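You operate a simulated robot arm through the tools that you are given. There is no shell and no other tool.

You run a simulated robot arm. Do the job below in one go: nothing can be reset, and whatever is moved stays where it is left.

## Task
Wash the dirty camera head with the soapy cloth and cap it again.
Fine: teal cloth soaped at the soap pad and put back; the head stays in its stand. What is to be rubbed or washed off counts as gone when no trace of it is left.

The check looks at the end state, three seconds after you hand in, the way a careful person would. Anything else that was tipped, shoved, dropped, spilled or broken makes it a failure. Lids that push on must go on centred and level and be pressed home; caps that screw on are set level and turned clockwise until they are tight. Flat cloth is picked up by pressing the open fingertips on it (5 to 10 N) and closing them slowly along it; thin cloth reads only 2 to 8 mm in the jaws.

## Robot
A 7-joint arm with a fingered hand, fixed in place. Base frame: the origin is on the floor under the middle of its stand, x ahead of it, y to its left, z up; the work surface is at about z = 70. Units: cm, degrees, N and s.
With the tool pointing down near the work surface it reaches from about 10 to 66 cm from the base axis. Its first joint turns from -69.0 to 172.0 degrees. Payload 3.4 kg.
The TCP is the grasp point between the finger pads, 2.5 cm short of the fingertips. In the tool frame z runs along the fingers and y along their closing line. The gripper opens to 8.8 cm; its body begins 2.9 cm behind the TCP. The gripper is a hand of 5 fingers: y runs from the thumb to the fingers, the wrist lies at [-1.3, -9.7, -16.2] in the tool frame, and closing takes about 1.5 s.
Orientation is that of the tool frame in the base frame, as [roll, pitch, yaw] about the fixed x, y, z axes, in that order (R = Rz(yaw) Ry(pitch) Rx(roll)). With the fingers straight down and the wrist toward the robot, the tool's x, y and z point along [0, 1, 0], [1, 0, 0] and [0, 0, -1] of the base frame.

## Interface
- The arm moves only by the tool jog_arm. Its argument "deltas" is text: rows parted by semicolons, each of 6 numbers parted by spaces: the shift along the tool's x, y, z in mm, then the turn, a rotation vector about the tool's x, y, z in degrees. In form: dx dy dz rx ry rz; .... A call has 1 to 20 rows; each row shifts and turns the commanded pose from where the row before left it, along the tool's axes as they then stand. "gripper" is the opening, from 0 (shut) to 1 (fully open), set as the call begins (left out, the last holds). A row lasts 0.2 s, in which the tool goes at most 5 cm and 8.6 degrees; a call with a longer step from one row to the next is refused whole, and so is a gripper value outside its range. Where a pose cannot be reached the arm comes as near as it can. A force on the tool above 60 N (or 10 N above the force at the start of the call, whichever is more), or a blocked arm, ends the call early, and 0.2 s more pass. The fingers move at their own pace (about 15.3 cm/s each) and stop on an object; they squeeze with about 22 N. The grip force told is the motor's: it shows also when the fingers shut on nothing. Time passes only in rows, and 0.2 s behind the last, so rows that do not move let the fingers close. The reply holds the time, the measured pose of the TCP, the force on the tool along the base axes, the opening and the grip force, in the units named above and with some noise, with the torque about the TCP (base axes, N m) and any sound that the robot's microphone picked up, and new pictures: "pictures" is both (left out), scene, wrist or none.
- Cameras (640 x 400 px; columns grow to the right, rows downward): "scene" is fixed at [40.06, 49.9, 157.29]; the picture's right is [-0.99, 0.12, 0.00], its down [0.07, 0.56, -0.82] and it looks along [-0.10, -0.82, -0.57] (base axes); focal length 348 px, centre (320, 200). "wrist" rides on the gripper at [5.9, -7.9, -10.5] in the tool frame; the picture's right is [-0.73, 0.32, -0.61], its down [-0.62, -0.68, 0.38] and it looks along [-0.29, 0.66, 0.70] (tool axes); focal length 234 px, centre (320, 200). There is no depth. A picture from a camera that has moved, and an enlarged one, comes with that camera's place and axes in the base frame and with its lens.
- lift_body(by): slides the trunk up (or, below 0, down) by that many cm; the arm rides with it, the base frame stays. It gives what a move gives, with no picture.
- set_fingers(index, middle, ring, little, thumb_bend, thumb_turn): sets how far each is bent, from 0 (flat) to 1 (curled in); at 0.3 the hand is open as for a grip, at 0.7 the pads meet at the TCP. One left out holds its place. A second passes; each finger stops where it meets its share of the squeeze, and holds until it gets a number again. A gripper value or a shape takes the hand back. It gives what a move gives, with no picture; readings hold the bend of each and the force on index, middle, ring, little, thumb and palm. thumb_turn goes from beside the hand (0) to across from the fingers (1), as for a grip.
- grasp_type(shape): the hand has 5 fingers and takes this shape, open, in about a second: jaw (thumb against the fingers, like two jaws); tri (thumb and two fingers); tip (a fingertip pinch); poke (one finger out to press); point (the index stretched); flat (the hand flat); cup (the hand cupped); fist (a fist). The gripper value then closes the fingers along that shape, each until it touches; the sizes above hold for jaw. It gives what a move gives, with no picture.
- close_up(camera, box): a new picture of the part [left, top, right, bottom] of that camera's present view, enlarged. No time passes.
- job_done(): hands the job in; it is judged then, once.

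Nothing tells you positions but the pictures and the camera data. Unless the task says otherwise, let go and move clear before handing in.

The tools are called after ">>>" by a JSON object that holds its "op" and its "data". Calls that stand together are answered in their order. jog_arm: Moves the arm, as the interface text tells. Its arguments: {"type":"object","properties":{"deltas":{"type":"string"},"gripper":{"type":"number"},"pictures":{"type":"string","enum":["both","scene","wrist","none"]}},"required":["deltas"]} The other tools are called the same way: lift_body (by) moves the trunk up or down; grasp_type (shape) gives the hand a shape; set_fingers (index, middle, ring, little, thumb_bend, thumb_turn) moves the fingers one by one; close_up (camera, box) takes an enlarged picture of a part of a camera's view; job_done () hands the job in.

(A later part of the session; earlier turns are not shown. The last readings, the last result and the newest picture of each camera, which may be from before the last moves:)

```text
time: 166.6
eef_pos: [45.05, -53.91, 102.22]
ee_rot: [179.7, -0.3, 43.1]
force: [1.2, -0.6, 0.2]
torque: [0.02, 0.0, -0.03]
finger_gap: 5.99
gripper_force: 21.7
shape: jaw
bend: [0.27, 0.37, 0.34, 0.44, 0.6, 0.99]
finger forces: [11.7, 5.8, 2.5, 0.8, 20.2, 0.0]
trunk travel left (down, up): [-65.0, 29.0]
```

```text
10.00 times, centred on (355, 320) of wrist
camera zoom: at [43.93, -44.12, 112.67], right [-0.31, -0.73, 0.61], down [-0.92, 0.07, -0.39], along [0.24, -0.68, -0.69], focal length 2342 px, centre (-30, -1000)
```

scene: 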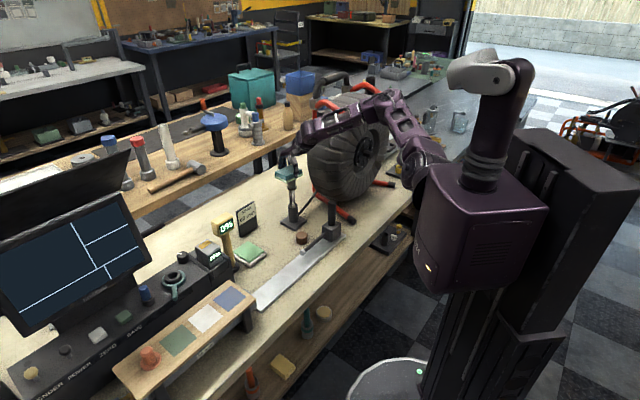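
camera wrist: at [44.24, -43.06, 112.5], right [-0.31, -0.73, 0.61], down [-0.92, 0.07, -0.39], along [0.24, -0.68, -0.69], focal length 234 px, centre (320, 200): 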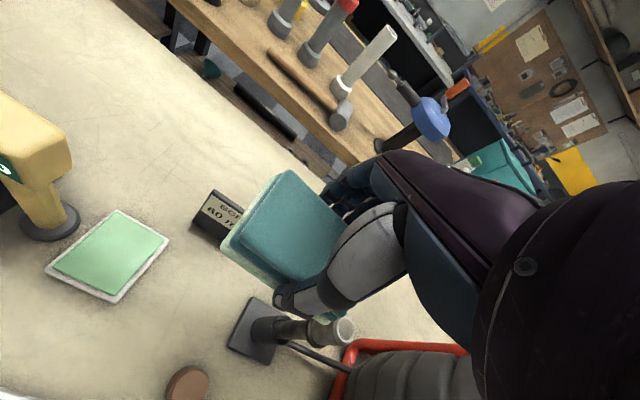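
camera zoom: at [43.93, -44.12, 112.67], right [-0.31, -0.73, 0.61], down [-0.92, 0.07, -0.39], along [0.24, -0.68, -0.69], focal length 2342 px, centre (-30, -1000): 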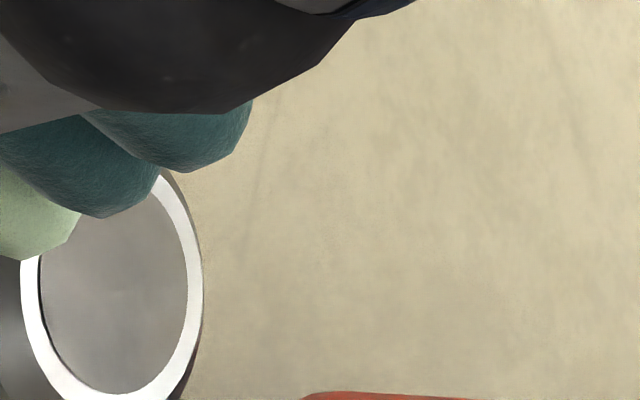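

It's clearly getting cleaner: the body is silver and the lens darker and greyer. More strokes to remove every trace.

>>> {"op": "jog_arm", "data": {"deltas": "-40 0 0 0 0 0; -40 0 0 0 0 0; -30 5 0 0 0 0; 0 0 30 0 0 0; 0 0 20 0 0 0; 0 0 12 0 0 0; 0 0 5 0 0 0; 0 0 2 0 0 0; 0 0 2 0 0 0; 0 0 0 0 0 0", "pictures": "none"}}

>>> {"op": "jog_arm", "data": {"deltas": "-8 0 0 0 0 0; -8 0 0 0 0 0; 9.5 0 0 0 0 0; 9.5 0 0 0 0 0; 9.5 0 0 0 0 0; 9.5 0 0 0 0 0; -9.5 0 0 0 0 0; -9.5 0 0 0 0 0; -9.5 0 0 0 0 0; -9.5 0 0 0 0 0; 9.5 0 0 0 0 0; 9.5 0 0 0 0 0; 9.5 0 0 0 0 0; 9.5 0 0 0 0 0; -9.5 0 0 0 0 0; -9.5 0 0 0 0 0; -9.5 0 0 0 0 0; -9.5 0 0 0 0 0", "pictures": "none"}}

>>> {"op": "jog_arm", "data": {"deltas": "9.5 0 0 0 0 0; 9.5 0 0 0 0 0; 9.5 0 0 0 0 0; 9.5 0 0 0 0 0; -9.5 0 0 0 0 0; -9.5 0 0 0 0 0; -9.5 0 0 0 0 0; -9.5 0 0 0 0 0; 9.5 0 0 0 0 0; 9.5 0 0 0 0 0; 9.5 0 0 0 0 0; 9.5 0 0 0 0 0; -9.5 0 0 0 0 0; -9.5 0 0 0 0 0; -9.5 0 0 0 0 0; -9.5 0 0 0 0 0", "pictures": "none"}}

>>> {"op": "jog_arm", "data": {"deltas": "9.5 0 0 0 0 0; 9.5 0 0 0 0 0; 9.5 0 0 0 0 0; 9.5 0 0 0 0 0; -9.5 0 0 0 0 0; -9.5 0 0 0 0 0; -9.5 0 0 0 0 0; -9.5 0 0 0 0 0; 9.5 0 0 0 0 0; 9.5 0 0 0 0 0; 9.5 0 0 0 0 0; 9.5 0 0 0 0 0; -9.5 0 0 0 0 0; -9.5 0 0 0 0 0; -9.5 0 0 0 0 0; -9.5 0 0 0 0 0", "pictures": "none"}}

>>> {"op": "jog_arm", "data": {"deltas": "9.5 0 0 0 0 0; 9.5 0 0 0 0 0; 9.5 0 0 0 0 0; 9.5 0 0 0 0 0; -9.5 0 0 0 0 0; -9.5 0 0 0 0 0; -9.5 0 0 0 0 0; -9.5 0 0 0 0 0; 9.5 0 0 0 0 0; 9.5 0 0 0 0 0; 9.5 0 0 0 0 0; 9.5 0 0 0 0 0; -9.5 0 0 0 0 0; -9.5 0 0 0 0 0; -9.5 0 0 0 0 0; -9.5 0 0 0 0 0; 8 0 0 0 0 0; 8 0 0 0 0 0", "pictures": "none"}}

>>> {"op": "jog_arm", "data": {"deltas": "0 0 -10 0 0 0; 0 0 -20 0 0 0; 0 0 -20 0 0 0; 0 0 -20 0 0 0; 35 0 0 0 0 0; 35 0 0 0 0 0; 38 -2 0 0 0 0; 0 0 0 0 0 0", "pictures": "none"}}

>>> {"op": "close_up", "data": {"camera": "scene", "box": [284, 172, 300, 192]}}

>>> {"op": "close_up", "data": {"camera": "wrist", "box": [325, 300, 365, 340]}}

```text
time: 168.8
eef_pos: [37.43, -61.64, 95.11]
ee_rot: [179.8, -0.3, 43.2]
force: [-0.2, -1.0, 7.7]
torque: [-0.01, 0.07, 0.04]
finger_gap: 5.95
gripper_force: 21.8
shape: jaw
bend: [0.28, 0.37, 0.34, 0.44, 0.6, 0.99]
finger forces: [11.7, 5.8, 2.7, 2.1, 20.0, 0.1]
trunk travel left (down, up): [-65.0, 29.0]
```

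```text
time: 172.6
eef_pos: [36.32, -62.63, 95.0]
ee_rot: [179.7, -0.2, 43.2]
force: [1.5, 0.2, 9.8]
torque: [-0.07, -0.02, -0.01]
finger_gap: 5.97
gripper_force: 22.0
shape: jaw
bend: [0.27, 0.37, 0.34, 0.44, 0.6, 0.98]
finger forces: [12.2, 5.9, 2.5, 1.1, 19.8, 0.0]
trunk travel left (down, up): [-65.0, 29.0]
```

```text
time: 176.0
eef_pos: [36.3, -62.72, 94.9]
ee_rot: [179.8, -0.2, 43.2]
force: [0.5, 0.6, 4.2]
torque: [0.04, 0.0, -0.03]
finger_gap: 5.99
gripper_force: 21.7
shape: jaw
bend: [0.27, 0.37, 0.34, 0.44, 0.6, 0.99]
finger forces: [12.0, 5.7, 2.4, 0.8, 20.1, 0.0]
trunk travel left (down, up): [-65.0, 29.0]
```

```text
time: 179.4
eef_pos: [36.17, -62.71, 95.16]
ee_rot: [179.9, -0.2, 43.2]
force: [0.6, 0.8, 5.4]
torque: [-0.01, -0.01, 0.0]
finger_gap: 5.98
gripper_force: 21.8
shape: jaw
bend: [0.27, 0.37, 0.34, 0.44, 0.6, 0.99]
finger forces: [12.2, 5.9, 2.6, 0.8, 20.2, 0.1]
trunk travel left (down, up): [-65.0, 29.0]
```

```text
time: 183.2
eef_pos: [37.36, -61.53, 95.01]
ee_rot: [179.6, -0.2, 43.1]
force: [0.0, -0.2, 9.7]
torque: [-0.07, 0.08, -0.01]
finger_gap: 5.98
gripper_force: 22.1
shape: jaw
bend: [0.27, 0.37, 0.34, 0.43, 0.6, 0.99]
finger forces: [12.3, 5.8, 2.6, 3.0, 20.6, 0.1]
trunk travel left (down, up): [-65.0, 29.0]
```

```text
time: 185.0
eef_pos: [44.73, -54.4, 102.2]
ee_rot: [179.8, -0.3, 43.1]
force: [0.1, 0.2, -0.4]
torque: [-0.01, 0.01, -0.02]
finger_gap: 5.98
gripper_force: 22.0
shape: jaw
bend: [0.27, 0.37, 0.34, 0.44, 0.6, 0.99]
finger forces: [12.0, 5.7, 2.5, 0.8, 20.4, 0.1]
trunk travel left (down, up): [-65.0, 29.0]
```

```text
16.00 times, centred on (292, 182) of scene
camera zoom: at [40.06, 49.9, 157.29], right [-0.99, 0.12, 0.0], down [0.07, 0.56, -0.82], along [-0.1, -0.82, -0.57], focal length 5573 px, centre (768, 488)
```

zoom: 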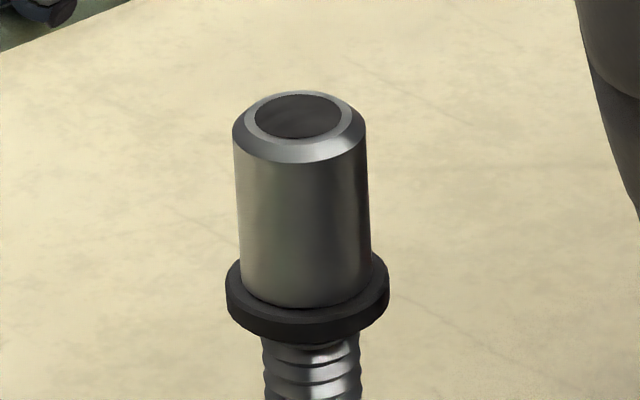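

```text
10.00 times, centred on (345, 320) of wrist
camera zoom: at [43.63, -44.58, 112.7], right [-0.31, -0.73, 0.61], down [-0.92, 0.07, -0.39], along [0.24, -0.68, -0.69], focal length 2342 px, centre (70, -1000)
```

zoom: 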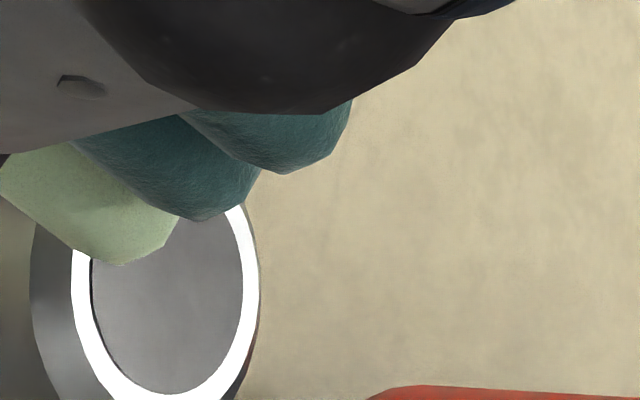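

Big change: the lens now looks like dark glass and the body is clean steel. I'll do one more round and check whether anything still changes.

>>> {"op": "jog_arm", "data": {"deltas": "-40 0 0 0 0 0; -40 0 0 0 0 0; -28 3 0 0 0 0; 0 0 30 0 0 0; 0 0 20 0 0 0; 0 0 12 0 0 0; 0 0 5 0 0 0; 0 0 2 0 0 0; 0 0 2 0 0 0; 0 0 0 0 0 0", "pictures": "none"}}

>>> {"op": "jog_arm", "data": {"deltas": "-8 0 0 0 0 0; -8 0 0 0 0 0; 9.5 0 0 0 0 0; 9.5 0 0 0 0 0; 9.5 0 0 0 0 0; 9.5 0 0 0 0 0; -9.5 0 0 0 0 0; -9.5 0 0 0 0 0; -9.5 0 0 0 0 0; -9.5 0 0 0 0 0; 9.5 0 0 0 0 0; 9.5 0 0 0 0 0; 9.5 0 0 0 0 0; 9.5 0 0 0 0 0; -9.5 0 0 0 0 0; -9.5 0 0 0 0 0; -9.5 0 0 0 0 0; -9.5 0 0 0 0 0", "pictures": "none"}}

>>> {"op": "jog_arm", "data": {"deltas": "9.5 0 0 0 0 0; 9.5 0 0 0 0 0; 9.5 0 0 0 0 0; 9.5 0 0 0 0 0; -9.5 0 0 0 0 0; -9.5 0 0 0 0 0; -9.5 0 0 0 0 0; -9.5 0 0 0 0 0; 9.5 0 0 0 0 0; 9.5 0 0 0 0 0; 9.5 0 0 0 0 0; 9.5 0 0 0 0 0; -9.5 0 0 0 0 0; -9.5 0 0 0 0 0; -9.5 0 0 0 0 0; -9.5 0 0 0 0 0", "pictures": "none"}}

>>> {"op": "jog_arm", "data": {"deltas": "9.5 0 0 0 0 0; 9.5 0 0 0 0 0; 9.5 0 0 0 0 0; 9.5 0 0 0 0 0; -9.5 0 0 0 0 0; -9.5 0 0 0 0 0; -9.5 0 0 0 0 0; -9.5 0 0 0 0 0; 9.5 0 0 0 0 0; 9.5 0 0 0 0 0; 9.5 0 0 0 0 0; 9.5 0 0 0 0 0; -9.5 0 0 0 0 0; -9.5 0 0 0 0 0; -9.5 0 0 0 0 0; -9.5 0 0 0 0 0; 8 0 0 0 0 0; 8 0 0 0 0 0", "pictures": "none"}}

>>> {"op": "jog_arm", "data": {"deltas": "0 0 -10 0 0 0; 0 0 -20 0 0 0; 0 0 -20 0 0 0; 0 0 -20 0 0 0; 35 0 0 0 0 0; 35 0 0 0 0 0; 38 -2 0 0 0 0; 0 0 0 0 0 0", "pictures": "none"}}

>>> {"op": "close_up", "data": {"camera": "scene", "box": [284, 172, 300, 192]}}

>>> {"op": "close_up", "data": {"camera": "wrist", "box": [325, 300, 365, 340]}}

```text
time: 187.2
eef_pos: [37.44, -61.77, 95.0]
ee_rot: [179.6, -0.2, 43.2]
force: [0.0, 0.0, 9.5]
torque: [-0.03, 0.1, 0.01]
finger_gap: 6.0
gripper_force: 22.5
shape: jaw
bend: [0.27, 0.37, 0.34, 0.44, 0.6, 0.99]
finger forces: [12.2, 5.8, 2.6, 2.0, 20.2, 0.1]
trunk travel left (down, up): [-65.0, 29.0]
```

```text
time: 191.0
eef_pos: [36.06, -62.75, 94.93]
ee_rot: [179.6, -0.1, 43.2]
force: [1.3, -0.4, 13.4]
torque: [0.0, -0.04, 0.02]
finger_gap: 5.98
gripper_force: 21.0
shape: jaw
bend: [0.27, 0.37, 0.34, 0.44, 0.6, 0.99]
finger forces: [12.1, 6.0, 2.5, 1.0, 19.7, 0.1]
trunk travel left (down, up): [-65.0, 29.0]
```

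```text
time: 194.4
eef_pos: [36.24, -62.73, 94.89]
ee_rot: [179.8, -0.2, 43.2]
force: [0.9, -0.1, 7.9]
torque: [0.04, 0.03, -0.01]
finger_gap: 5.96
gripper_force: 22.4
shape: jaw
bend: [0.27, 0.37, 0.34, 0.44, 0.6, 0.99]
finger forces: [11.9, 5.7, 2.5, 0.7, 19.8, 0.0]
trunk travel left (down, up): [-65.0, 29.0]
```

```text
time: 198.2
eef_pos: [37.47, -61.63, 95.07]
ee_rot: [179.7, -0.3, 43.2]
force: [0.2, -1.1, 5.8]
torque: [0.02, 0.02, 0.02]
finger_gap: 5.92
gripper_force: 21.9
shape: jaw
bend: [0.27, 0.37, 0.34, 0.44, 0.6, 0.99]
finger forces: [12.1, 5.9, 2.5, 1.8, 20.2, 0.0]
trunk travel left (down, up): [-65.0, 29.0]
```

```text
time: 200.0
eef_pos: [44.92, -54.13, 102.07]
ee_rot: [179.7, -0.3, 43.2]
force: [-0.3, 0.3, -0.3]
torque: [-0.02, 0.0, -0.02]
finger_gap: 5.94
gripper_force: 22.3
shape: jaw
bend: [0.27, 0.37, 0.34, 0.44, 0.6, 0.99]
finger forces: [11.9, 5.9, 2.5, 0.7, 20.1, 0.1]
trunk travel left (down, up): [-65.0, 29.0]
```

```text
16.00 times, centred on (292, 182) of scene
camera zoom: at [40.06, 49.9, 157.29], right [-0.99, 0.12, 0.0], down [0.07, 0.56, -0.82], along [-0.1, -0.82, -0.57], focal length 5573 px, centre (768, 488)
```

zoom: 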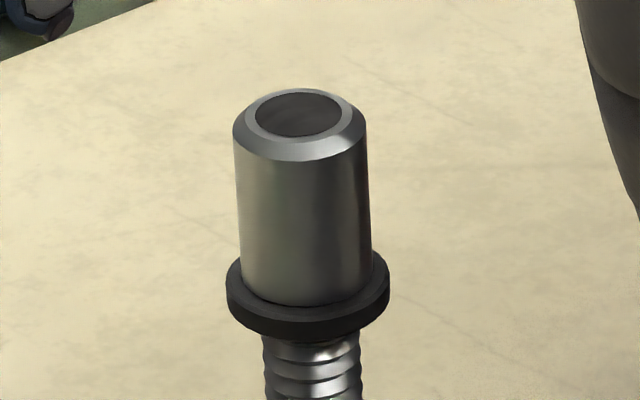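

```text
10.00 times, centred on (345, 320) of wrist
camera zoom: at [43.74, -44.36, 112.48], right [-0.31, -0.73, 0.61], down [-0.92, 0.07, -0.39], along [0.24, -0.68, -0.69], focal length 2342 px, centre (70, -1000)
```

zoom: 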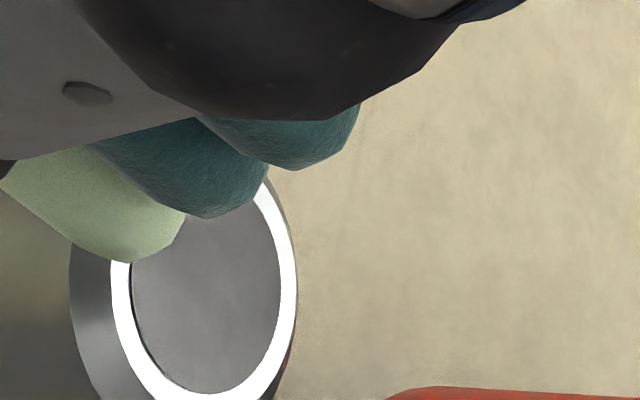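

It looks the same as last time, so it's essentially clean. I'll do one last round for safety before putting the cloth back.

>>> {"op": "jog_arm", "data": {"deltas": "-40 0 0 0 0 0; -40 0 0 0 0 0; -29 0 0 0 0 0; 0 0 30 0 0 0; 0 0 20 0 0 0; 0 0 12 0 0 0; 0 0 5 0 0 0; 0 0 2 0 0 0; 0 0 1.5 0 0 0; 0 0 0 0 0 0", "pictures": "none"}}

>>> {"op": "jog_arm", "data": {"deltas": "-8 0 0 0 0 0; -8 0 0 0 0 0; 9.5 0 0 0 0 0; 9.5 0 0 0 0 0; 9.5 0 0 0 0 0; 9.5 0 0 0 0 0; -9.5 0 0 0 0 0; -9.5 0 0 0 0 0; -9.5 0 0 0 0 0; -9.5 0 0 0 0 0; 9.5 0 0 0 0 0; 9.5 0 0 0 0 0; 9.5 0 0 0 0 0; 9.5 0 0 0 0 0; -9.5 0 0 0 0 0; -9.5 0 0 0 0 0; -9.5 0 0 0 0 0; -9.5 0 0 0 0 0", "pictures": "none"}}

>>> {"op": "jog_arm", "data": {"deltas": "8 0 0 0 0 0; 8 0 0 0 0 0; 7 7 0 0 0 0; 7 7 0 0 0 0; -7 -7 0 0 0 0; -7 -7 0 0 0 0; -7 -7 0 0 0 0; -7 -7 0 0 0 0; 7 7 0 0 0 0; 7 7 0 0 0 0; 7 7 0 0 0 0; 7 7 0 0 0 0; -7 -7 0 0 0 0; -7 -7 0 0 0 0; -7 -7 0 0 0 0; -7 -7 0 0 0 0; 7 7 0 0 0 0; 7 7 0 0 0 0; 0 0 0 0 0 0", "pictures": "none"}}

>>> {"op": "jog_arm", "data": {"deltas": "0 0 -10 0 0 0; 0 0 -20 0 0 0; 0 0 -20 0 0 0; 0 0 -20 0 0 0; 35 0 0 0 0 0; 35 0 0 0 0 0; 38 -2 0 0 0 0; 0 0 0 0 0 0"}}

>>> {"op": "close_up", "data": {"camera": "scene", "box": [284, 172, 300, 192]}}

>>> {"op": "close_up", "data": {"camera": "scene", "box": [200, 150, 360, 250]}}

```text
time: 202.2
eef_pos: [37.08, -61.68, 95.05]
ee_rot: [179.6, -0.3, 43.1]
force: [0.4, -0.5, 11.0]
torque: [-0.06, 0.11, 0.0]
finger_gap: 5.91
gripper_force: 21.7
shape: jaw
bend: [0.27, 0.37, 0.34, 0.44, 0.6, 0.99]
finger forces: [11.9, 6.0, 2.8, 2.5, 20.2, 0.1]
trunk travel left (down, up): [-65.0, 29.0]
```

```text
time: 206.0
eef_pos: [36.05, -62.76, 94.89]
ee_rot: [179.7, -0.1, 43.2]
force: [0.9, -0.1, 6.9]
torque: [0.01, -0.01, 0.0]
finger_gap: 5.94
gripper_force: 21.6
shape: jaw
bend: [0.27, 0.37, 0.34, 0.44, 0.6, 0.99]
finger forces: [12.0, 5.8, 2.6, 0.8, 19.8, 0.0]
trunk travel left (down, up): [-65.0, 29.0]
```

```text
time: 210.0
eef_pos: [37.22, -61.62, 95.06]
ee_rot: [179.6, -0.2, 43.1]
force: [-0.5, -0.3, 10.7]
torque: [-0.07, 0.06, 0.01]
finger_gap: 5.94
gripper_force: 21.5
shape: jaw
bend: [0.27, 0.37, 0.34, 0.43, 0.6, 0.99]
finger forces: [12.3, 6.2, 2.8, 2.6, 20.9, 0.1]
trunk travel left (down, up): [-65.0, 29.0]
```

```text
time: 211.8
eef_pos: [44.81, -54.16, 102.05]
ee_rot: [179.8, -0.3, 43.2]
force: [0.4, 0.2, -0.7]
torque: [-0.01, -0.04, 0.0]
finger_gap: 5.97
gripper_force: 22.0
shape: jaw
bend: [0.27, 0.37, 0.34, 0.44, 0.6, 0.99]
finger forces: [12.0, 6.1, 2.5, 0.8, 20.5, 0.0]
trunk travel left (down, up): [-65.0, 29.0]
camera wrist: at [43.67, -44.36, 112.5], right [-0.31, -0.73, 0.61], down [-0.92, 0.07, -0.39], along [0.24, -0.68, -0.69], focal length 234 px, centre (320, 200)
```

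scene: 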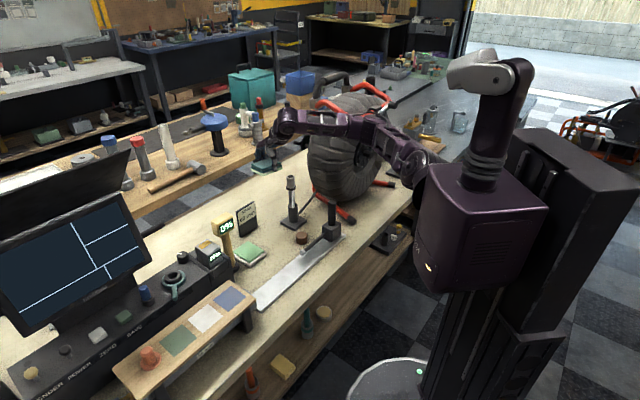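
wrist: 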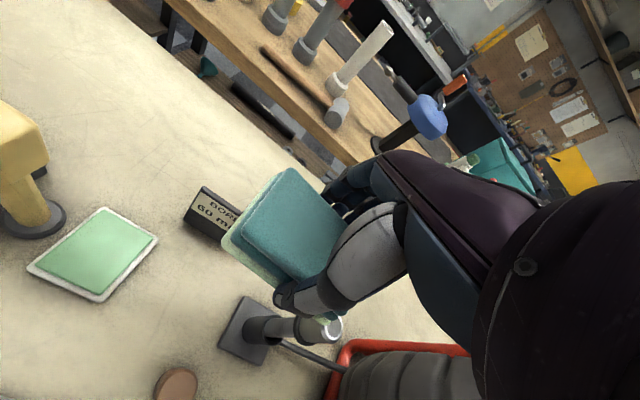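

```text
16.00 times, centred on (292, 182) of scene
camera zoom: at [40.06, 49.9, 157.29], right [-0.99, 0.12, 0.0], down [0.07, 0.56, -0.82], along [-0.1, -0.82, -0.57], focal length 5573 px, centre (768, 488)
```

zoom: 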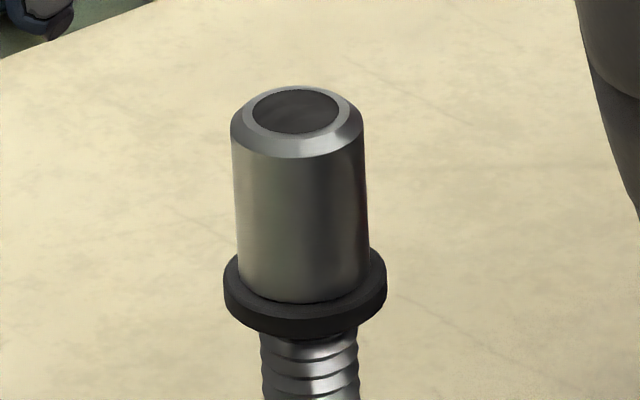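

```text
4.00 times, centred on (280, 200) of scene
camera zoom: at [40.06, 49.9, 157.29], right [-0.99, 0.12, 0.0], down [0.07, 0.56, -0.82], along [-0.1, -0.82, -0.57], focal length 1393 px, centre (480, 200)
```

zoom: 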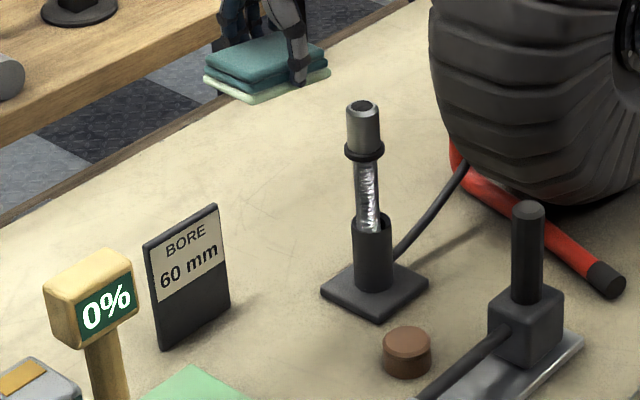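

The head is clean, with a dark glass lens and bright steel body. Next I'll turn the tool back to the grip orientation and return the cloth to its original spot.

>>> {"op": "jog_arm", "data": {"deltas": "0 -12 0 0 0 0; 0 0 0 0 0 8; 0 0 0 0 0 8; 0 0 0 0 0 8; 0 0 0 0 0 8; 0 0 0 0 0 8; 0 0 0 0 0 8; 0 0 0 0 0 8; 0 0 0 0 0 8; 0 0 0 0 0 8; 0 0 0 0 0 8; 0 0 0 0 0 8; 0 0 0 0 0 2; 0 0 0 0 0 0; 0 0 0 0 0 0"}}

>>> {"op": "close_up", "data": {"camera": "wrist", "box": [180, 160, 440, 370]}}

```text
time: 215.0
eef_pos: [48.96, -55.24, 95.12]
ee_rot: [-178.7, 0.3, -31.3]
force: [0.2, -0.3, -0.9]
torque: [-0.05, -0.03, -0.04]
finger_gap: 5.96
gripper_force: 21.5
shape: jaw
bend: [0.27, 0.37, 0.34, 0.44, 0.6, 0.99]
finger forces: [12.0, 6.0, 2.4, 0.5, 20.4, 0.0]
out of reach, approached as far as the arm can: row 3, 4, 5, 8, 9, 10, 11, 12, 13
trunk travel left (down, up): [-65.0, 29.0]
camera wrist: at [58.05, -51.65, 105.83], right [-0.79, 0.09, 0.6], down [-0.18, 0.91, -0.37], along [-0.58, -0.4, -0.71], focal length 234 px, centre (320, 200)
```

scene: 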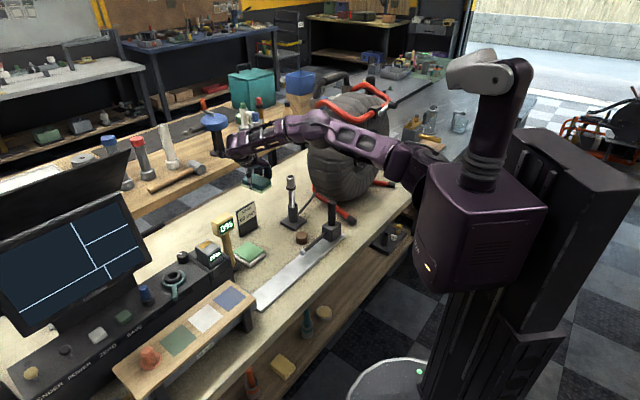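
wrist: 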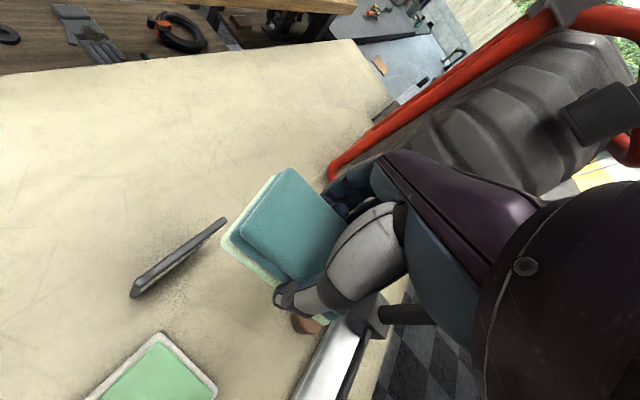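

```text
1.90 times, centred on (310, 265) of wrist
camera zoom: at [58.05, -51.65, 105.83], right [-0.79, 0.09, 0.6], down [-0.18, 0.91, -0.37], along [-0.58, -0.4, -0.71], focal length 446 px, centre (339, 76)
```

zoom: 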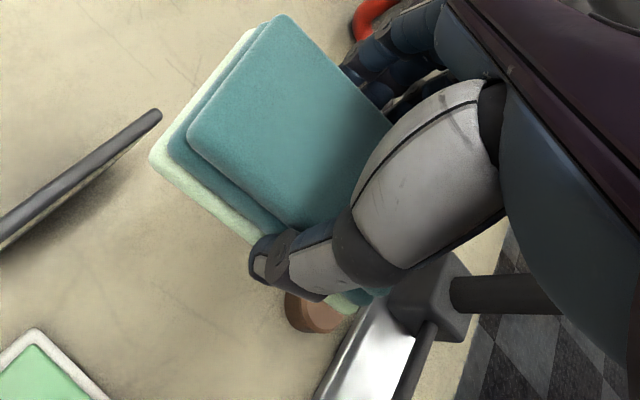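

>>> {"op": "jog_arm", "data": {"deltas": "-12 0 -18 0 0 0; -12 0 -18 0 0 0; -12 0 -18 0 0 0; -11 0 -16 0 0 0; 0 0 0 0 0 0", "pictures": "none"}}

>>> {"op": "jog_arm", "data": {"deltas": "0 0 0 0 0 5; 0 0 0 0 0 5; 0 0 0 0 0 5; 0 0 0 0 0 0"}}

```text
time: 216.2
eef_pos: [48.83, -55.24, 95.17]
ee_rot: [-178.7, 0.3, -31.2]
force: [0.3, 0.2, -0.3]
torque: [0.0, 0.03, 0.0]
finger_gap: 5.97
gripper_force: 22.7
shape: jaw
bend: [0.27, 0.37, 0.34, 0.44, 0.6, 0.99]
finger forces: [11.9, 6.1, 2.5, 0.4, 20.4, 0.1]
out of reach, approached as far as the arm can: row 1, 2, 3, 4
trunk travel left (down, up): [-65.0, 29.0]
```

```text
time: 217.2
eef_pos: [46.81, -53.7, 90.48]
ee_rot: [-178.1, -0.6, -42.8]
force: [0.3, 0.3, -1.2]
torque: [-0.01, -0.01, -0.02]
finger_gap: 5.94
gripper_force: 22.5
shape: jaw
bend: [0.27, 0.37, 0.34, 0.44, 0.6, 0.99]
finger forces: [11.9, 6.2, 2.5, 0.4, 20.5, 0.0]
out of reach, approached as far as the arm can: row 1, 2, 3
trunk travel left (down, up): [-65.0, 29.0]
camera wrist: at [56.28, -52.07, 101.35], right [-0.77, 0.25, 0.59], down [0.02, 0.93, -0.37], along [-0.64, -0.27, -0.72], focal length 234 px, centre (320, 200)
```

scene: 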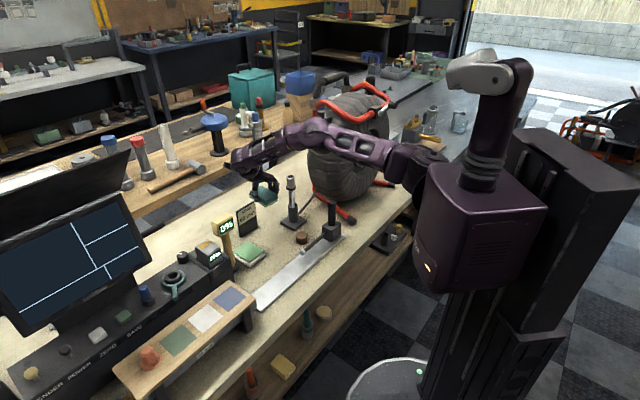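
wrist: 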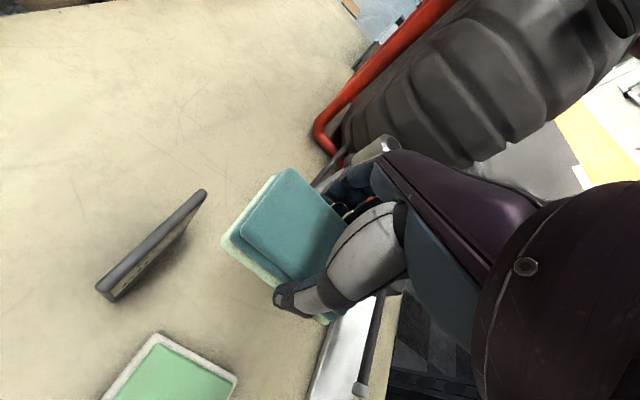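

The arm is just stretched to its limit here, and nothing was touched. I'll pull slightly in, level the tool and finish the turn.

>>> {"op": "jog_arm", "data": {"deltas": "-10 4 0 -0.9 -0.3 2; -10 4 0 -1 -0.3 2; 0 0 0 0 0 0; 0 0 0 0 0 0"}}

>>> {"op": "close_up", "data": {"camera": "scene", "box": [200, 130, 360, 260]}}

>>> {"op": "close_up", "data": {"camera": "wrist", "box": [180, 130, 440, 370]}}

```text
time: 218.2
eef_pos: [46.89, -53.66, 90.51]
ee_rot: [-177.9, -0.6, -42.8]
force: [0.0, -0.5, -0.4]
torque: [-0.02, 0.01, 0.01]
finger_gap: 5.94
gripper_force: 22.5
shape: jaw
bend: [0.27, 0.37, 0.34, 0.44, 0.6, 0.99]
finger forces: [11.9, 6.1, 2.4, 0.5, 20.4, 0.0]
out of reach, approached as far as the arm can: row 1, 2
trunk travel left (down, up): [-65.0, 29.0]
camera wrist: at [56.3, -52.07, 101.36], right [-0.77, 0.24, 0.59], down [0.02, 0.93, -0.36], along [-0.64, -0.27, -0.72], focal length 234 px, centre (320, 200)
```

scene: 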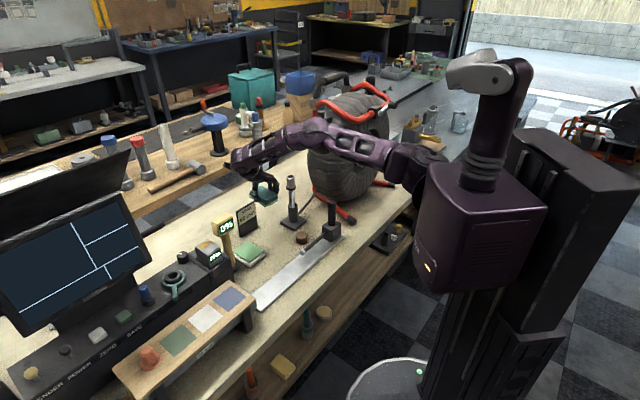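
wrist: 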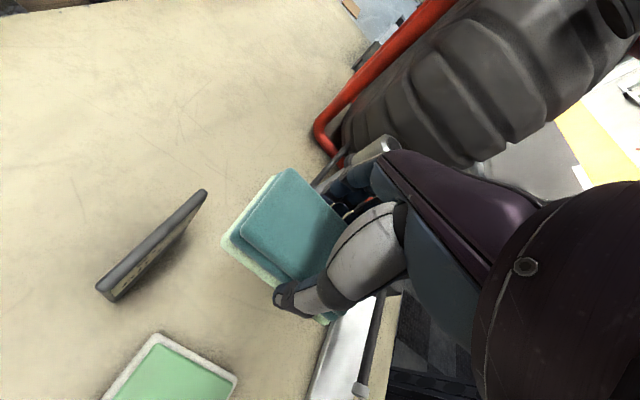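

```text
3.08 times, centred on (280, 195) of scene
camera zoom: at [40.06, 49.9, 157.29], right [-0.99, 0.12, 0.0], down [0.07, 0.56, -0.82], along [-0.1, -0.82, -0.57], focal length 1072 px, centre (443, 215)
```

zoom: 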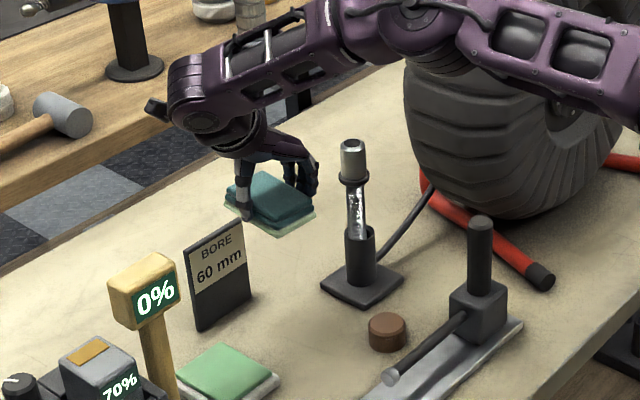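

```text
1.67 times, centred on (310, 250) of wrist
camera zoom: at [56.3, -52.07, 101.36], right [-0.77, 0.24, 0.59], down [0.02, 0.93, -0.36], along [-0.64, -0.27, -0.72], focal length 390 px, centre (337, 117)
```

zoom: 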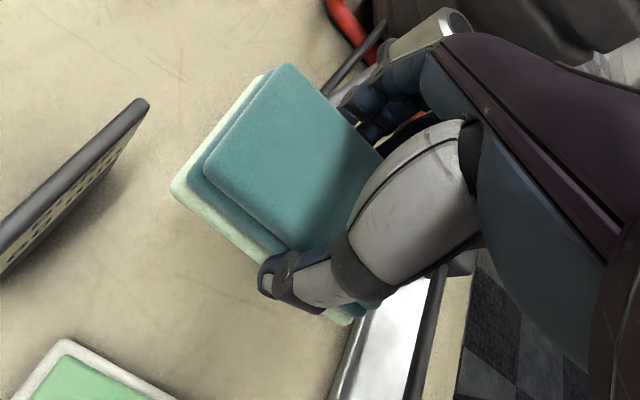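

>>> {"op": "jog_arm", "data": {"deltas": "-5 0 -20 0 0 0; -5 0 -20 0 0 0; -5 0 -20 0 0 0; -5 0 -20 0 0 0; 0 0 0 0 0 0", "pictures": "none"}}

```text
time: 219.4
eef_pos: [46.92, -53.75, 90.5]
ee_rot: [-177.9, -0.6, -42.8]
force: [-0.1, 0.1, -1.1]
torque: [0.0, 0.02, -0.01]
finger_gap: 5.96
gripper_force: 21.9
shape: jaw
bend: [0.27, 0.37, 0.34, 0.44, 0.6, 0.99]
finger forces: [11.9, 6.1, 2.5, 0.5, 20.5, 0.1]
out of reach, approached as far as the arm can: row 1, 2, 3, 4
trunk travel left (down, up): [-65.0, 29.0]
```

>>> {"op": "jog_arm", "data": {"deltas": "0 0 0 0 0 -5; 0 0 0 0 0 -5; 0 0 0 0 0 -5; 0 0 0 0 0 -5; 0 0 0 0 0 0", "pictures": "none"}}

```text
time: 220.6
eef_pos: [46.86, -53.73, 90.51]
ee_rot: [-179.0, -0.6, -24.7]
force: [0.3, -1.3, 0.2]
torque: [0.0, 0.01, -0.05]
finger_gap: 5.95
gripper_force: 21.9
shape: jaw
bend: [0.27, 0.37, 0.34, 0.44, 0.6, 0.99]
finger forces: [11.8, 6.1, 2.5, 0.4, 20.4, 0.0]
trunk travel left (down, up): [-65.0, 29.0]
```

>>> {"op": "jog_arm", "data": {"deltas": "-7 1 -20 0 0 0; -7 1 -20 0 0 0; -7 0 -20 0 0 0; 0 0 -20 0 0 0; 0 0 0 0 0 0", "pictures": "none"}}

```text
time: 221.8
eef_pos: [46.36, -54.89, 96.4]
ee_rot: [-179.0, -0.7, -24.7]
force: [-0.4, -0.6, -0.5]
torque: [-0.01, 0.05, 0.01]
finger_gap: 5.97
gripper_force: 21.9
shape: jaw
bend: [0.27, 0.37, 0.34, 0.44, 0.6, 0.99]
finger forces: [11.9, 6.1, 2.5, 0.5, 20.4, 0.0]
out of reach, approached as far as the arm can: row 3, 4
trunk travel left (down, up): [-65.0, 29.0]
```

The elbow has drifted into an awkward posture. I'll turn back, rise to the high pose I used at the start to reset the arm's posture, then come in again.

>>> {"op": "jog_arm", "data": {"deltas": "0 0 0 0 0 -7.5; 0 0 0 0 0 -7.5; 0 0 0 0 0 -7.5; 0 0 0 0 0 -7.5; 0 0 0 0 0 -7.5; 0 0 0 0 0 -7.5; 0 0 0 0 0 -7.5; 0 0 0 0 0 -7.5; 0 0 0 0 0 -7.7; 0 0 -20 0 0 0; 0 -20 -20 0 0 0; 0 -20 -20 0 0 0; 0 0 0 0 0 0"}}

```text
time: 224.6
eef_pos: [43.6, -51.65, 102.11]
ee_rot: [179.7, -1.1, 42.9]
force: [0.3, 0.1, -0.4]
torque: [0.01, -0.01, 0.0]
finger_gap: 5.96
gripper_force: 21.6
shape: jaw
bend: [0.27, 0.37, 0.34, 0.44, 0.6, 0.99]
finger forces: [11.8, 6.1, 2.4, 0.3, 20.4, 0.0]
trunk travel left (down, up): [-65.0, 29.0]
camera wrist: at [42.46, -41.95, 112.75], right [-0.32, -0.74, 0.59], down [-0.91, 0.08, -0.4], along [0.25, -0.67, -0.7], focal length 234 px, centre (320, 200)
```

scene: 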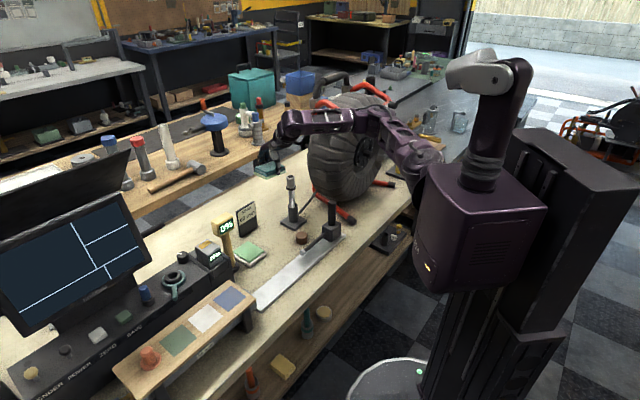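
wrist: 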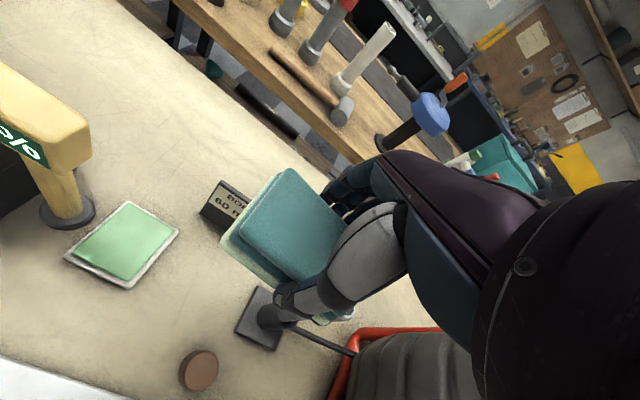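

>>> {"op": "jog_arm", "data": {"deltas": "0 0 -30 0 -1.1 0; -20 -14 -30 0 0 0; -20 -14 -30 0 0 0; -20 -14 -30 0 0 0; -24 -14 -30 0 0 0; 0 0 -30 0 0 0; 0 0 0 0 0 0; 0 0 0 0 0 0"}}

```text
time: 226.4
eef_pos: [33.88, -53.39, 120.21]
ee_rot: [179.7, 0.1, 42.9]
force: [-0.4, -0.1, -0.2]
torque: [-0.02, 0.01, 0.0]
finger_gap: 5.96
gripper_force: 22.3
shape: jaw
bend: [0.27, 0.37, 0.34, 0.44, 0.6, 0.99]
finger forces: [11.7, 6.0, 2.4, 0.2, 20.4, 0.1]
trunk travel left (down, up): [-65.0, 29.0]
camera wrist: at [32.83, -43.54, 130.68], right [-0.31, -0.73, 0.61], down [-0.92, 0.07, -0.39], along [0.24, -0.68, -0.69], focal length 234 px, centre (320, 200)
```

scene: 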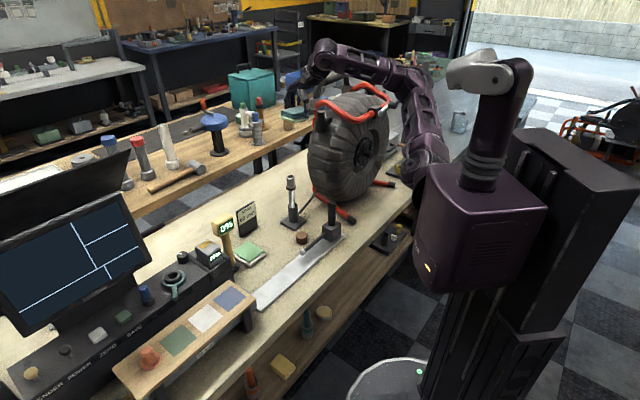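
wrist: 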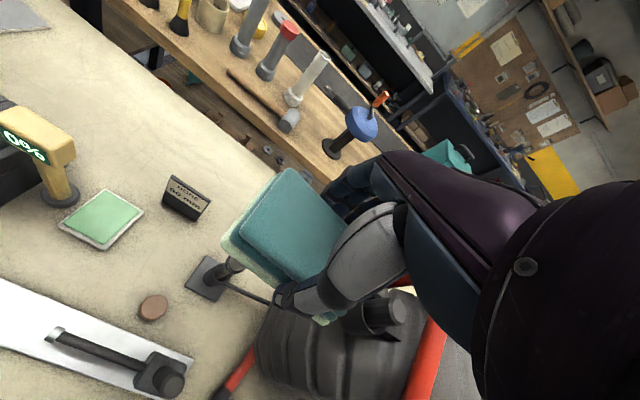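

>>> {"op": "jog_arm", "data": {"deltas": "31 23 0 0 0 0; 31 23 0 0 0 0; 30 23 0 0 0 0; 0 0 30 0 0 0; 0 0 30 0 0 0; 0 0 30 0 0 0; 0 0 30 0 0 0; 0 0 30 0 0 0; 0 0 30 0 0 0; 0 0 20 0 0 0; 0 0 0 0 0 0"}}

```text
time: 228.8
eef_pos: [45.23, -52.29, 100.44]
ee_rot: [179.7, -0.1, 42.9]
force: [-0.2, -0.2, -0.6]
torque: [0.01, -0.01, 0.01]
finger_gap: 5.96
gripper_force: 22.2
shape: jaw
bend: [0.27, 0.37, 0.34, 0.44, 0.6, 0.99]
finger forces: [11.8, 5.9, 2.5, 0.1, 20.3, 0.1]
trunk travel left (down, up): [-65.0, 29.0]
camera wrist: at [44.17, -42.54, 110.75], right [-0.31, -0.73, 0.61], down [-0.92, 0.07, -0.39], along [0.24, -0.68, -0.69], focal length 234 px, centre (320, 200)
```

scene: 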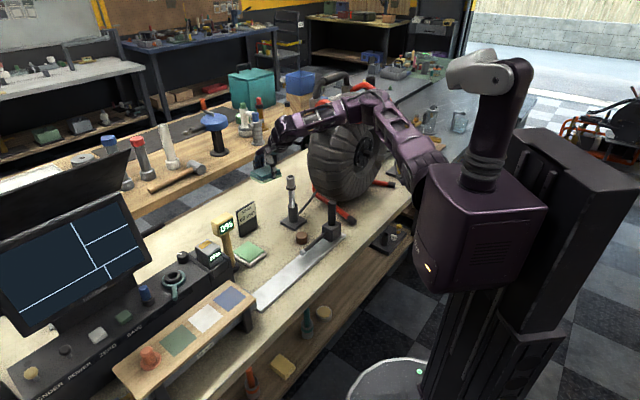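
wrist: 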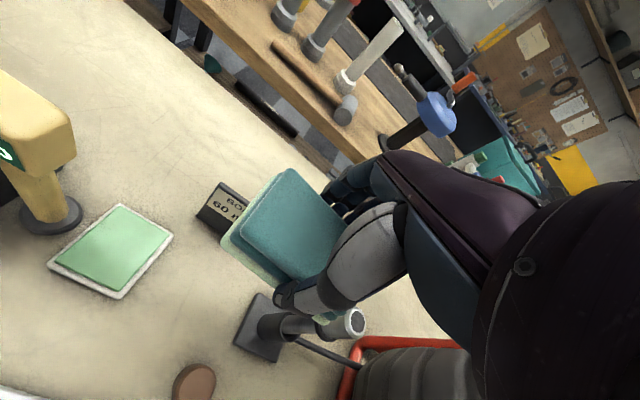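

>>> {"op": "jog_arm", "data": {"deltas": "0 0 0 0 0 7.5; 0 0 0 0 0 7.5; 0 0 0 0 0 7.5; 0 0 0 0 0 7.5; 0 0 0 0 0 7.5; 0 0 0 0 0 7.5; 0 0 0 0 0 0", "pictures": "none"}}

>>> {"op": "close_up", "data": {"camera": "scene", "box": [284, 172, 300, 192]}}

>>> {"op": "jog_arm", "data": {"deltas": "0 0 0 0 0 7.5; 0 0 0 0 0 7.5; 0 0 0 0 0 7.5; 0 0 0 0 0 7.5; 0 0 0 0 0 7.5; 0 0 0 0 0 7.2; 0 0 0 0 0 0"}}

```text
time: 230.4
eef_pos: [45.08, -52.33, 100.15]
ee_rot: [179.9, -0.2, -2.2]
force: [0.4, -0.4, -0.5]
torque: [0.01, -0.01, -0.01]
finger_gap: 5.94
gripper_force: 22.4
shape: jaw
bend: [0.27, 0.37, 0.34, 0.44, 0.6, 0.99]
finger forces: [11.8, 6.0, 2.5, 0.2, 20.3, 0.0]
trunk travel left (down, up): [-65.0, 29.0]
```

```text
16.00 times, centred on (292, 182) of scene
camera zoom: at [40.06, 49.9, 157.29], right [-0.99, 0.12, 0.0], down [0.07, 0.56, -0.82], along [-0.1, -0.82, -0.57], focal length 5573 px, centre (768, 488)
```

zoom: 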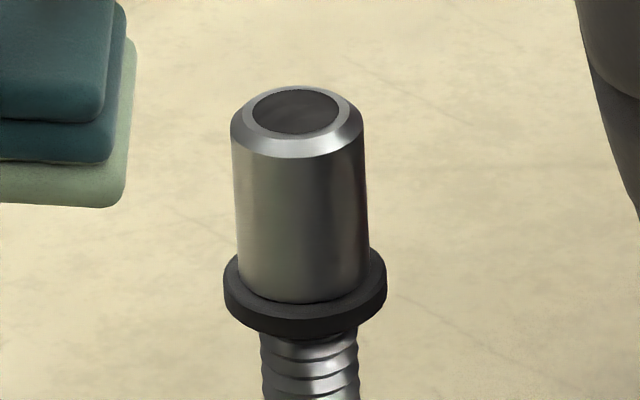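

```text
time: 232.0
eef_pos: [45.02, -52.27, 100.25]
ee_rot: [179.9, -0.2, -46.9]
force: [0.4, 0.3, -0.8]
torque: [0.0, -0.03, -0.01]
finger_gap: 5.95
gripper_force: 22.1
shape: jaw
bend: [0.27, 0.37, 0.34, 0.44, 0.6, 0.99]
finger forces: [11.4, 5.8, 2.5, 0.1, 19.9, 0.0]
trunk travel left (down, up): [-65.0, 29.0]
camera wrist: at [54.84, -51.13, 110.78], right [-0.73, 0.31, 0.6], down [0.07, 0.92, -0.39], along [-0.68, -0.24, -0.7], focal length 234 px, centre (320, 200)
```

scene: 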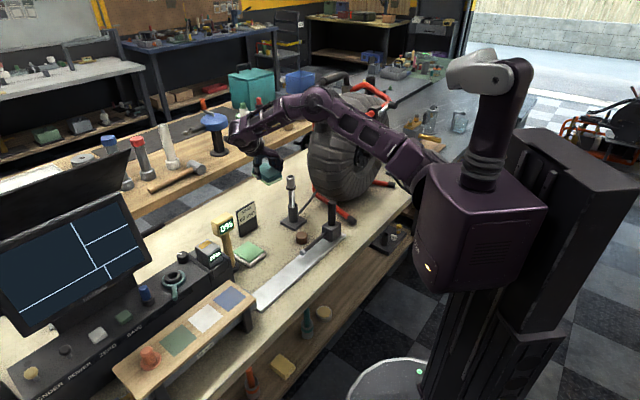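
wrist: 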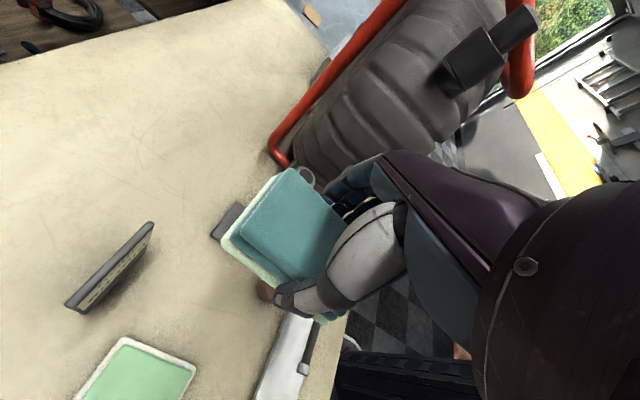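

>>> {"op": "jog_arm", "data": {"deltas": "4 6 0 0 0 0; 0 0 0 0 0 0", "pictures": "none"}}

>>> {"op": "close_up", "data": {"camera": "wrist", "box": [180, 160, 440, 370]}}

>>> {"op": "lift_body", "data": {"by": -22.5}}

>>> {"op": "jog_arm", "data": {"deltas": "0 0 0 0 0 0"}}

>>> {"op": "close_up", "data": {"camera": "wrist", "box": [180, 160, 440, 370]}}

>>> {"op": "close_up", "data": {"camera": "scene", "box": [230, 190, 320, 260]}}

```text
time: 232.6
eef_pos: [44.88, -52.99, 100.41]
ee_rot: [179.9, -0.1, -46.9]
force: [-0.3, -0.2, -0.9]
torque: [0.0, 0.0, 0.02]
finger_gap: 5.93
gripper_force: 22.0
shape: jaw
bend: [0.27, 0.37, 0.34, 0.44, 0.6, 0.99]
finger forces: [11.5, 6.0, 2.5, 0.1, 19.9, 0.0]
trunk travel left (down, up): [-65.0, 29.0]
```

```text
1.90 times, centred on (310, 265) of wrist
camera zoom: at [54.71, -51.81, 110.85], right [-0.73, 0.31, 0.6], down [0.07, 0.92, -0.39], along [-0.68, -0.24, -0.7], focal length 446 px, centre (339, 76)
```

zoom: 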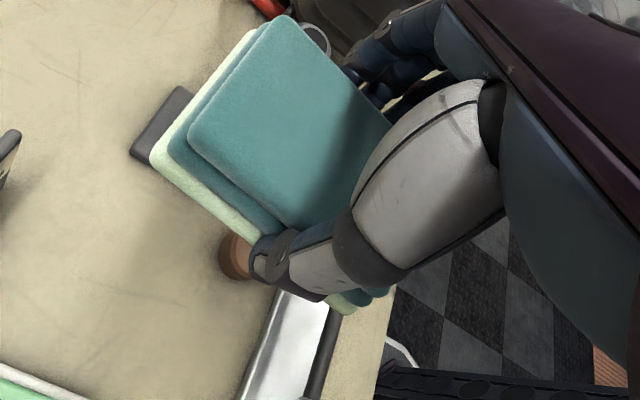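

```text
time: 234.9
eef_pos: [44.78, -53.01, 77.95]
ee_rot: [-179.9, -0.1, -46.8]
force: [-0.4, -0.1, -0.5]
torque: [0.0, 0.04, 0.01]
finger_gap: 5.96
gripper_force: 22.3
shape: jaw
bend: [0.27, 0.37, 0.34, 0.44, 0.6, 0.99]
finger forces: [11.6, 5.8, 2.6, 0.1, 19.9, 0.1]
trunk travel left (down, up): [-42.5, 51.5]
```

```text
time: 235.3
eef_pos: [44.85, -52.97, 77.84]
ee_rot: [180.0, -0.2, -46.7]
force: [0.5, 0.3, -0.6]
torque: [0.02, -0.01, 0.01]
finger_gap: 5.93
gripper_force: 22.0
shape: jaw
bend: [0.27, 0.37, 0.34, 0.44, 0.6, 0.99]
finger forces: [11.5, 5.9, 2.5, 0.1, 19.8, 0.0]
trunk travel left (down, up): [-42.5, 51.5]
camera wrist: at [54.7, -51.81, 88.35], right [-0.73, 0.31, 0.6], down [0.07, 0.92, -0.39], along [-0.68, -0.24, -0.7], focal length 234 px, centre (320, 200)
```

scene: 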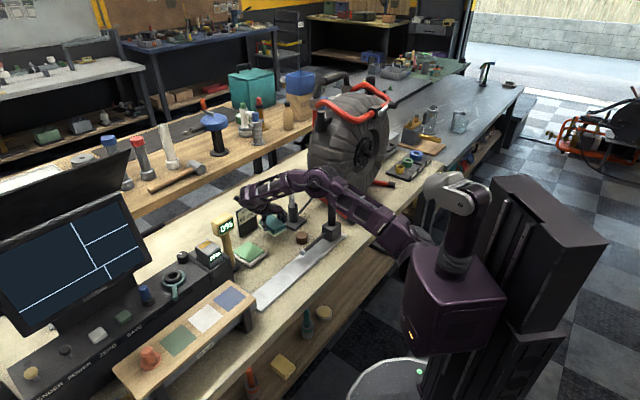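
wrist: 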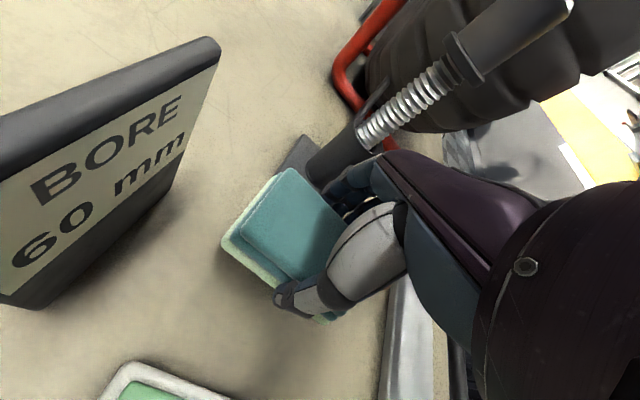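

```text
1.90 times, centred on (310, 265) of wrist
camera zoom: at [54.7, -51.81, 88.35], right [-0.73, 0.31, 0.6], down [0.07, 0.92, -0.39], along [-0.68, -0.24, -0.7], focal length 446 px, centre (339, 76)
```

zoom: 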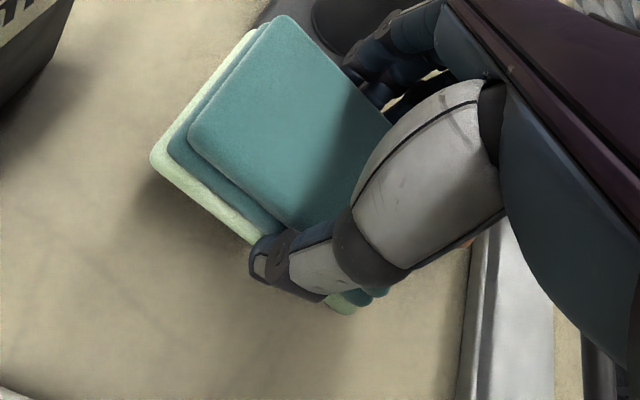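

```text
5.71 times, centred on (275, 225) of scene
camera zoom: at [40.06, 49.9, 157.29], right [-0.99, 0.12, 0.0], down [0.07, 0.56, -0.82], along [-0.1, -0.82, -0.57], focal length 1990 px, centre (577, 57)
```

zoom: 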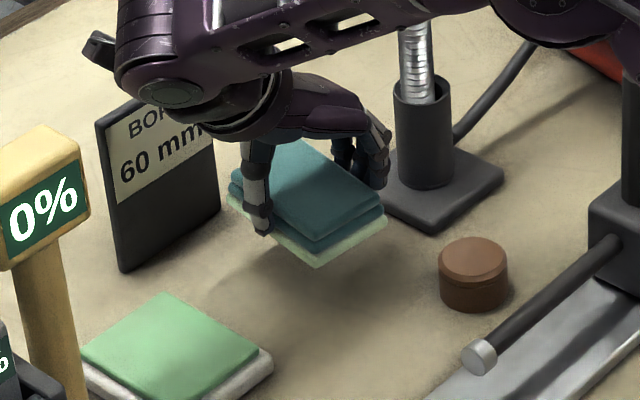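

Cloth is right above its original spot. I'll lower it gently to the bench.

>>> {"op": "jog_arm", "data": {"deltas": "0 0 15 0 0 0; 0 0 10 0 0 0; 0 0 8 0 0 0; 0 0 0 0 0 0", "pictures": "none"}}

>>> {"op": "jog_arm", "data": {"deltas": "0 0 4 0 0 0; 0 0 3 0 0 0; 0 0 0 0 0 0", "pictures": "none"}}

```text
time: 236.3
eef_pos: [45.07, -52.95, 74.59]
ee_rot: [-180.0, -0.2, -46.8]
force: [-0.7, -0.2, -1.1]
torque: [-0.02, -0.03, -0.03]
finger_gap: 5.94
gripper_force: 22.5
shape: jaw
bend: [0.27, 0.37, 0.34, 0.44, 0.6, 0.99]
finger forces: [11.5, 6.0, 2.5, 0.1, 20.0, 0.0]
trunk travel left (down, up): [-42.5, 51.5]
```

```text
time: 237.2
eef_pos: [44.95, -53.08, 73.81]
ee_rot: [-180.0, -0.3, -46.8]
force: [1.6, -0.6, 2.3]
torque: [0.0, 0.07, 0.01]
finger_gap: 5.92
gripper_force: 22.1
shape: jaw
bend: [0.27, 0.37, 0.34, 0.44, 0.6, 0.99]
finger forces: [11.4, 5.8, 2.7, 1.4, 20.3, 0.0]
trunk travel left (down, up): [-42.5, 51.5]
```

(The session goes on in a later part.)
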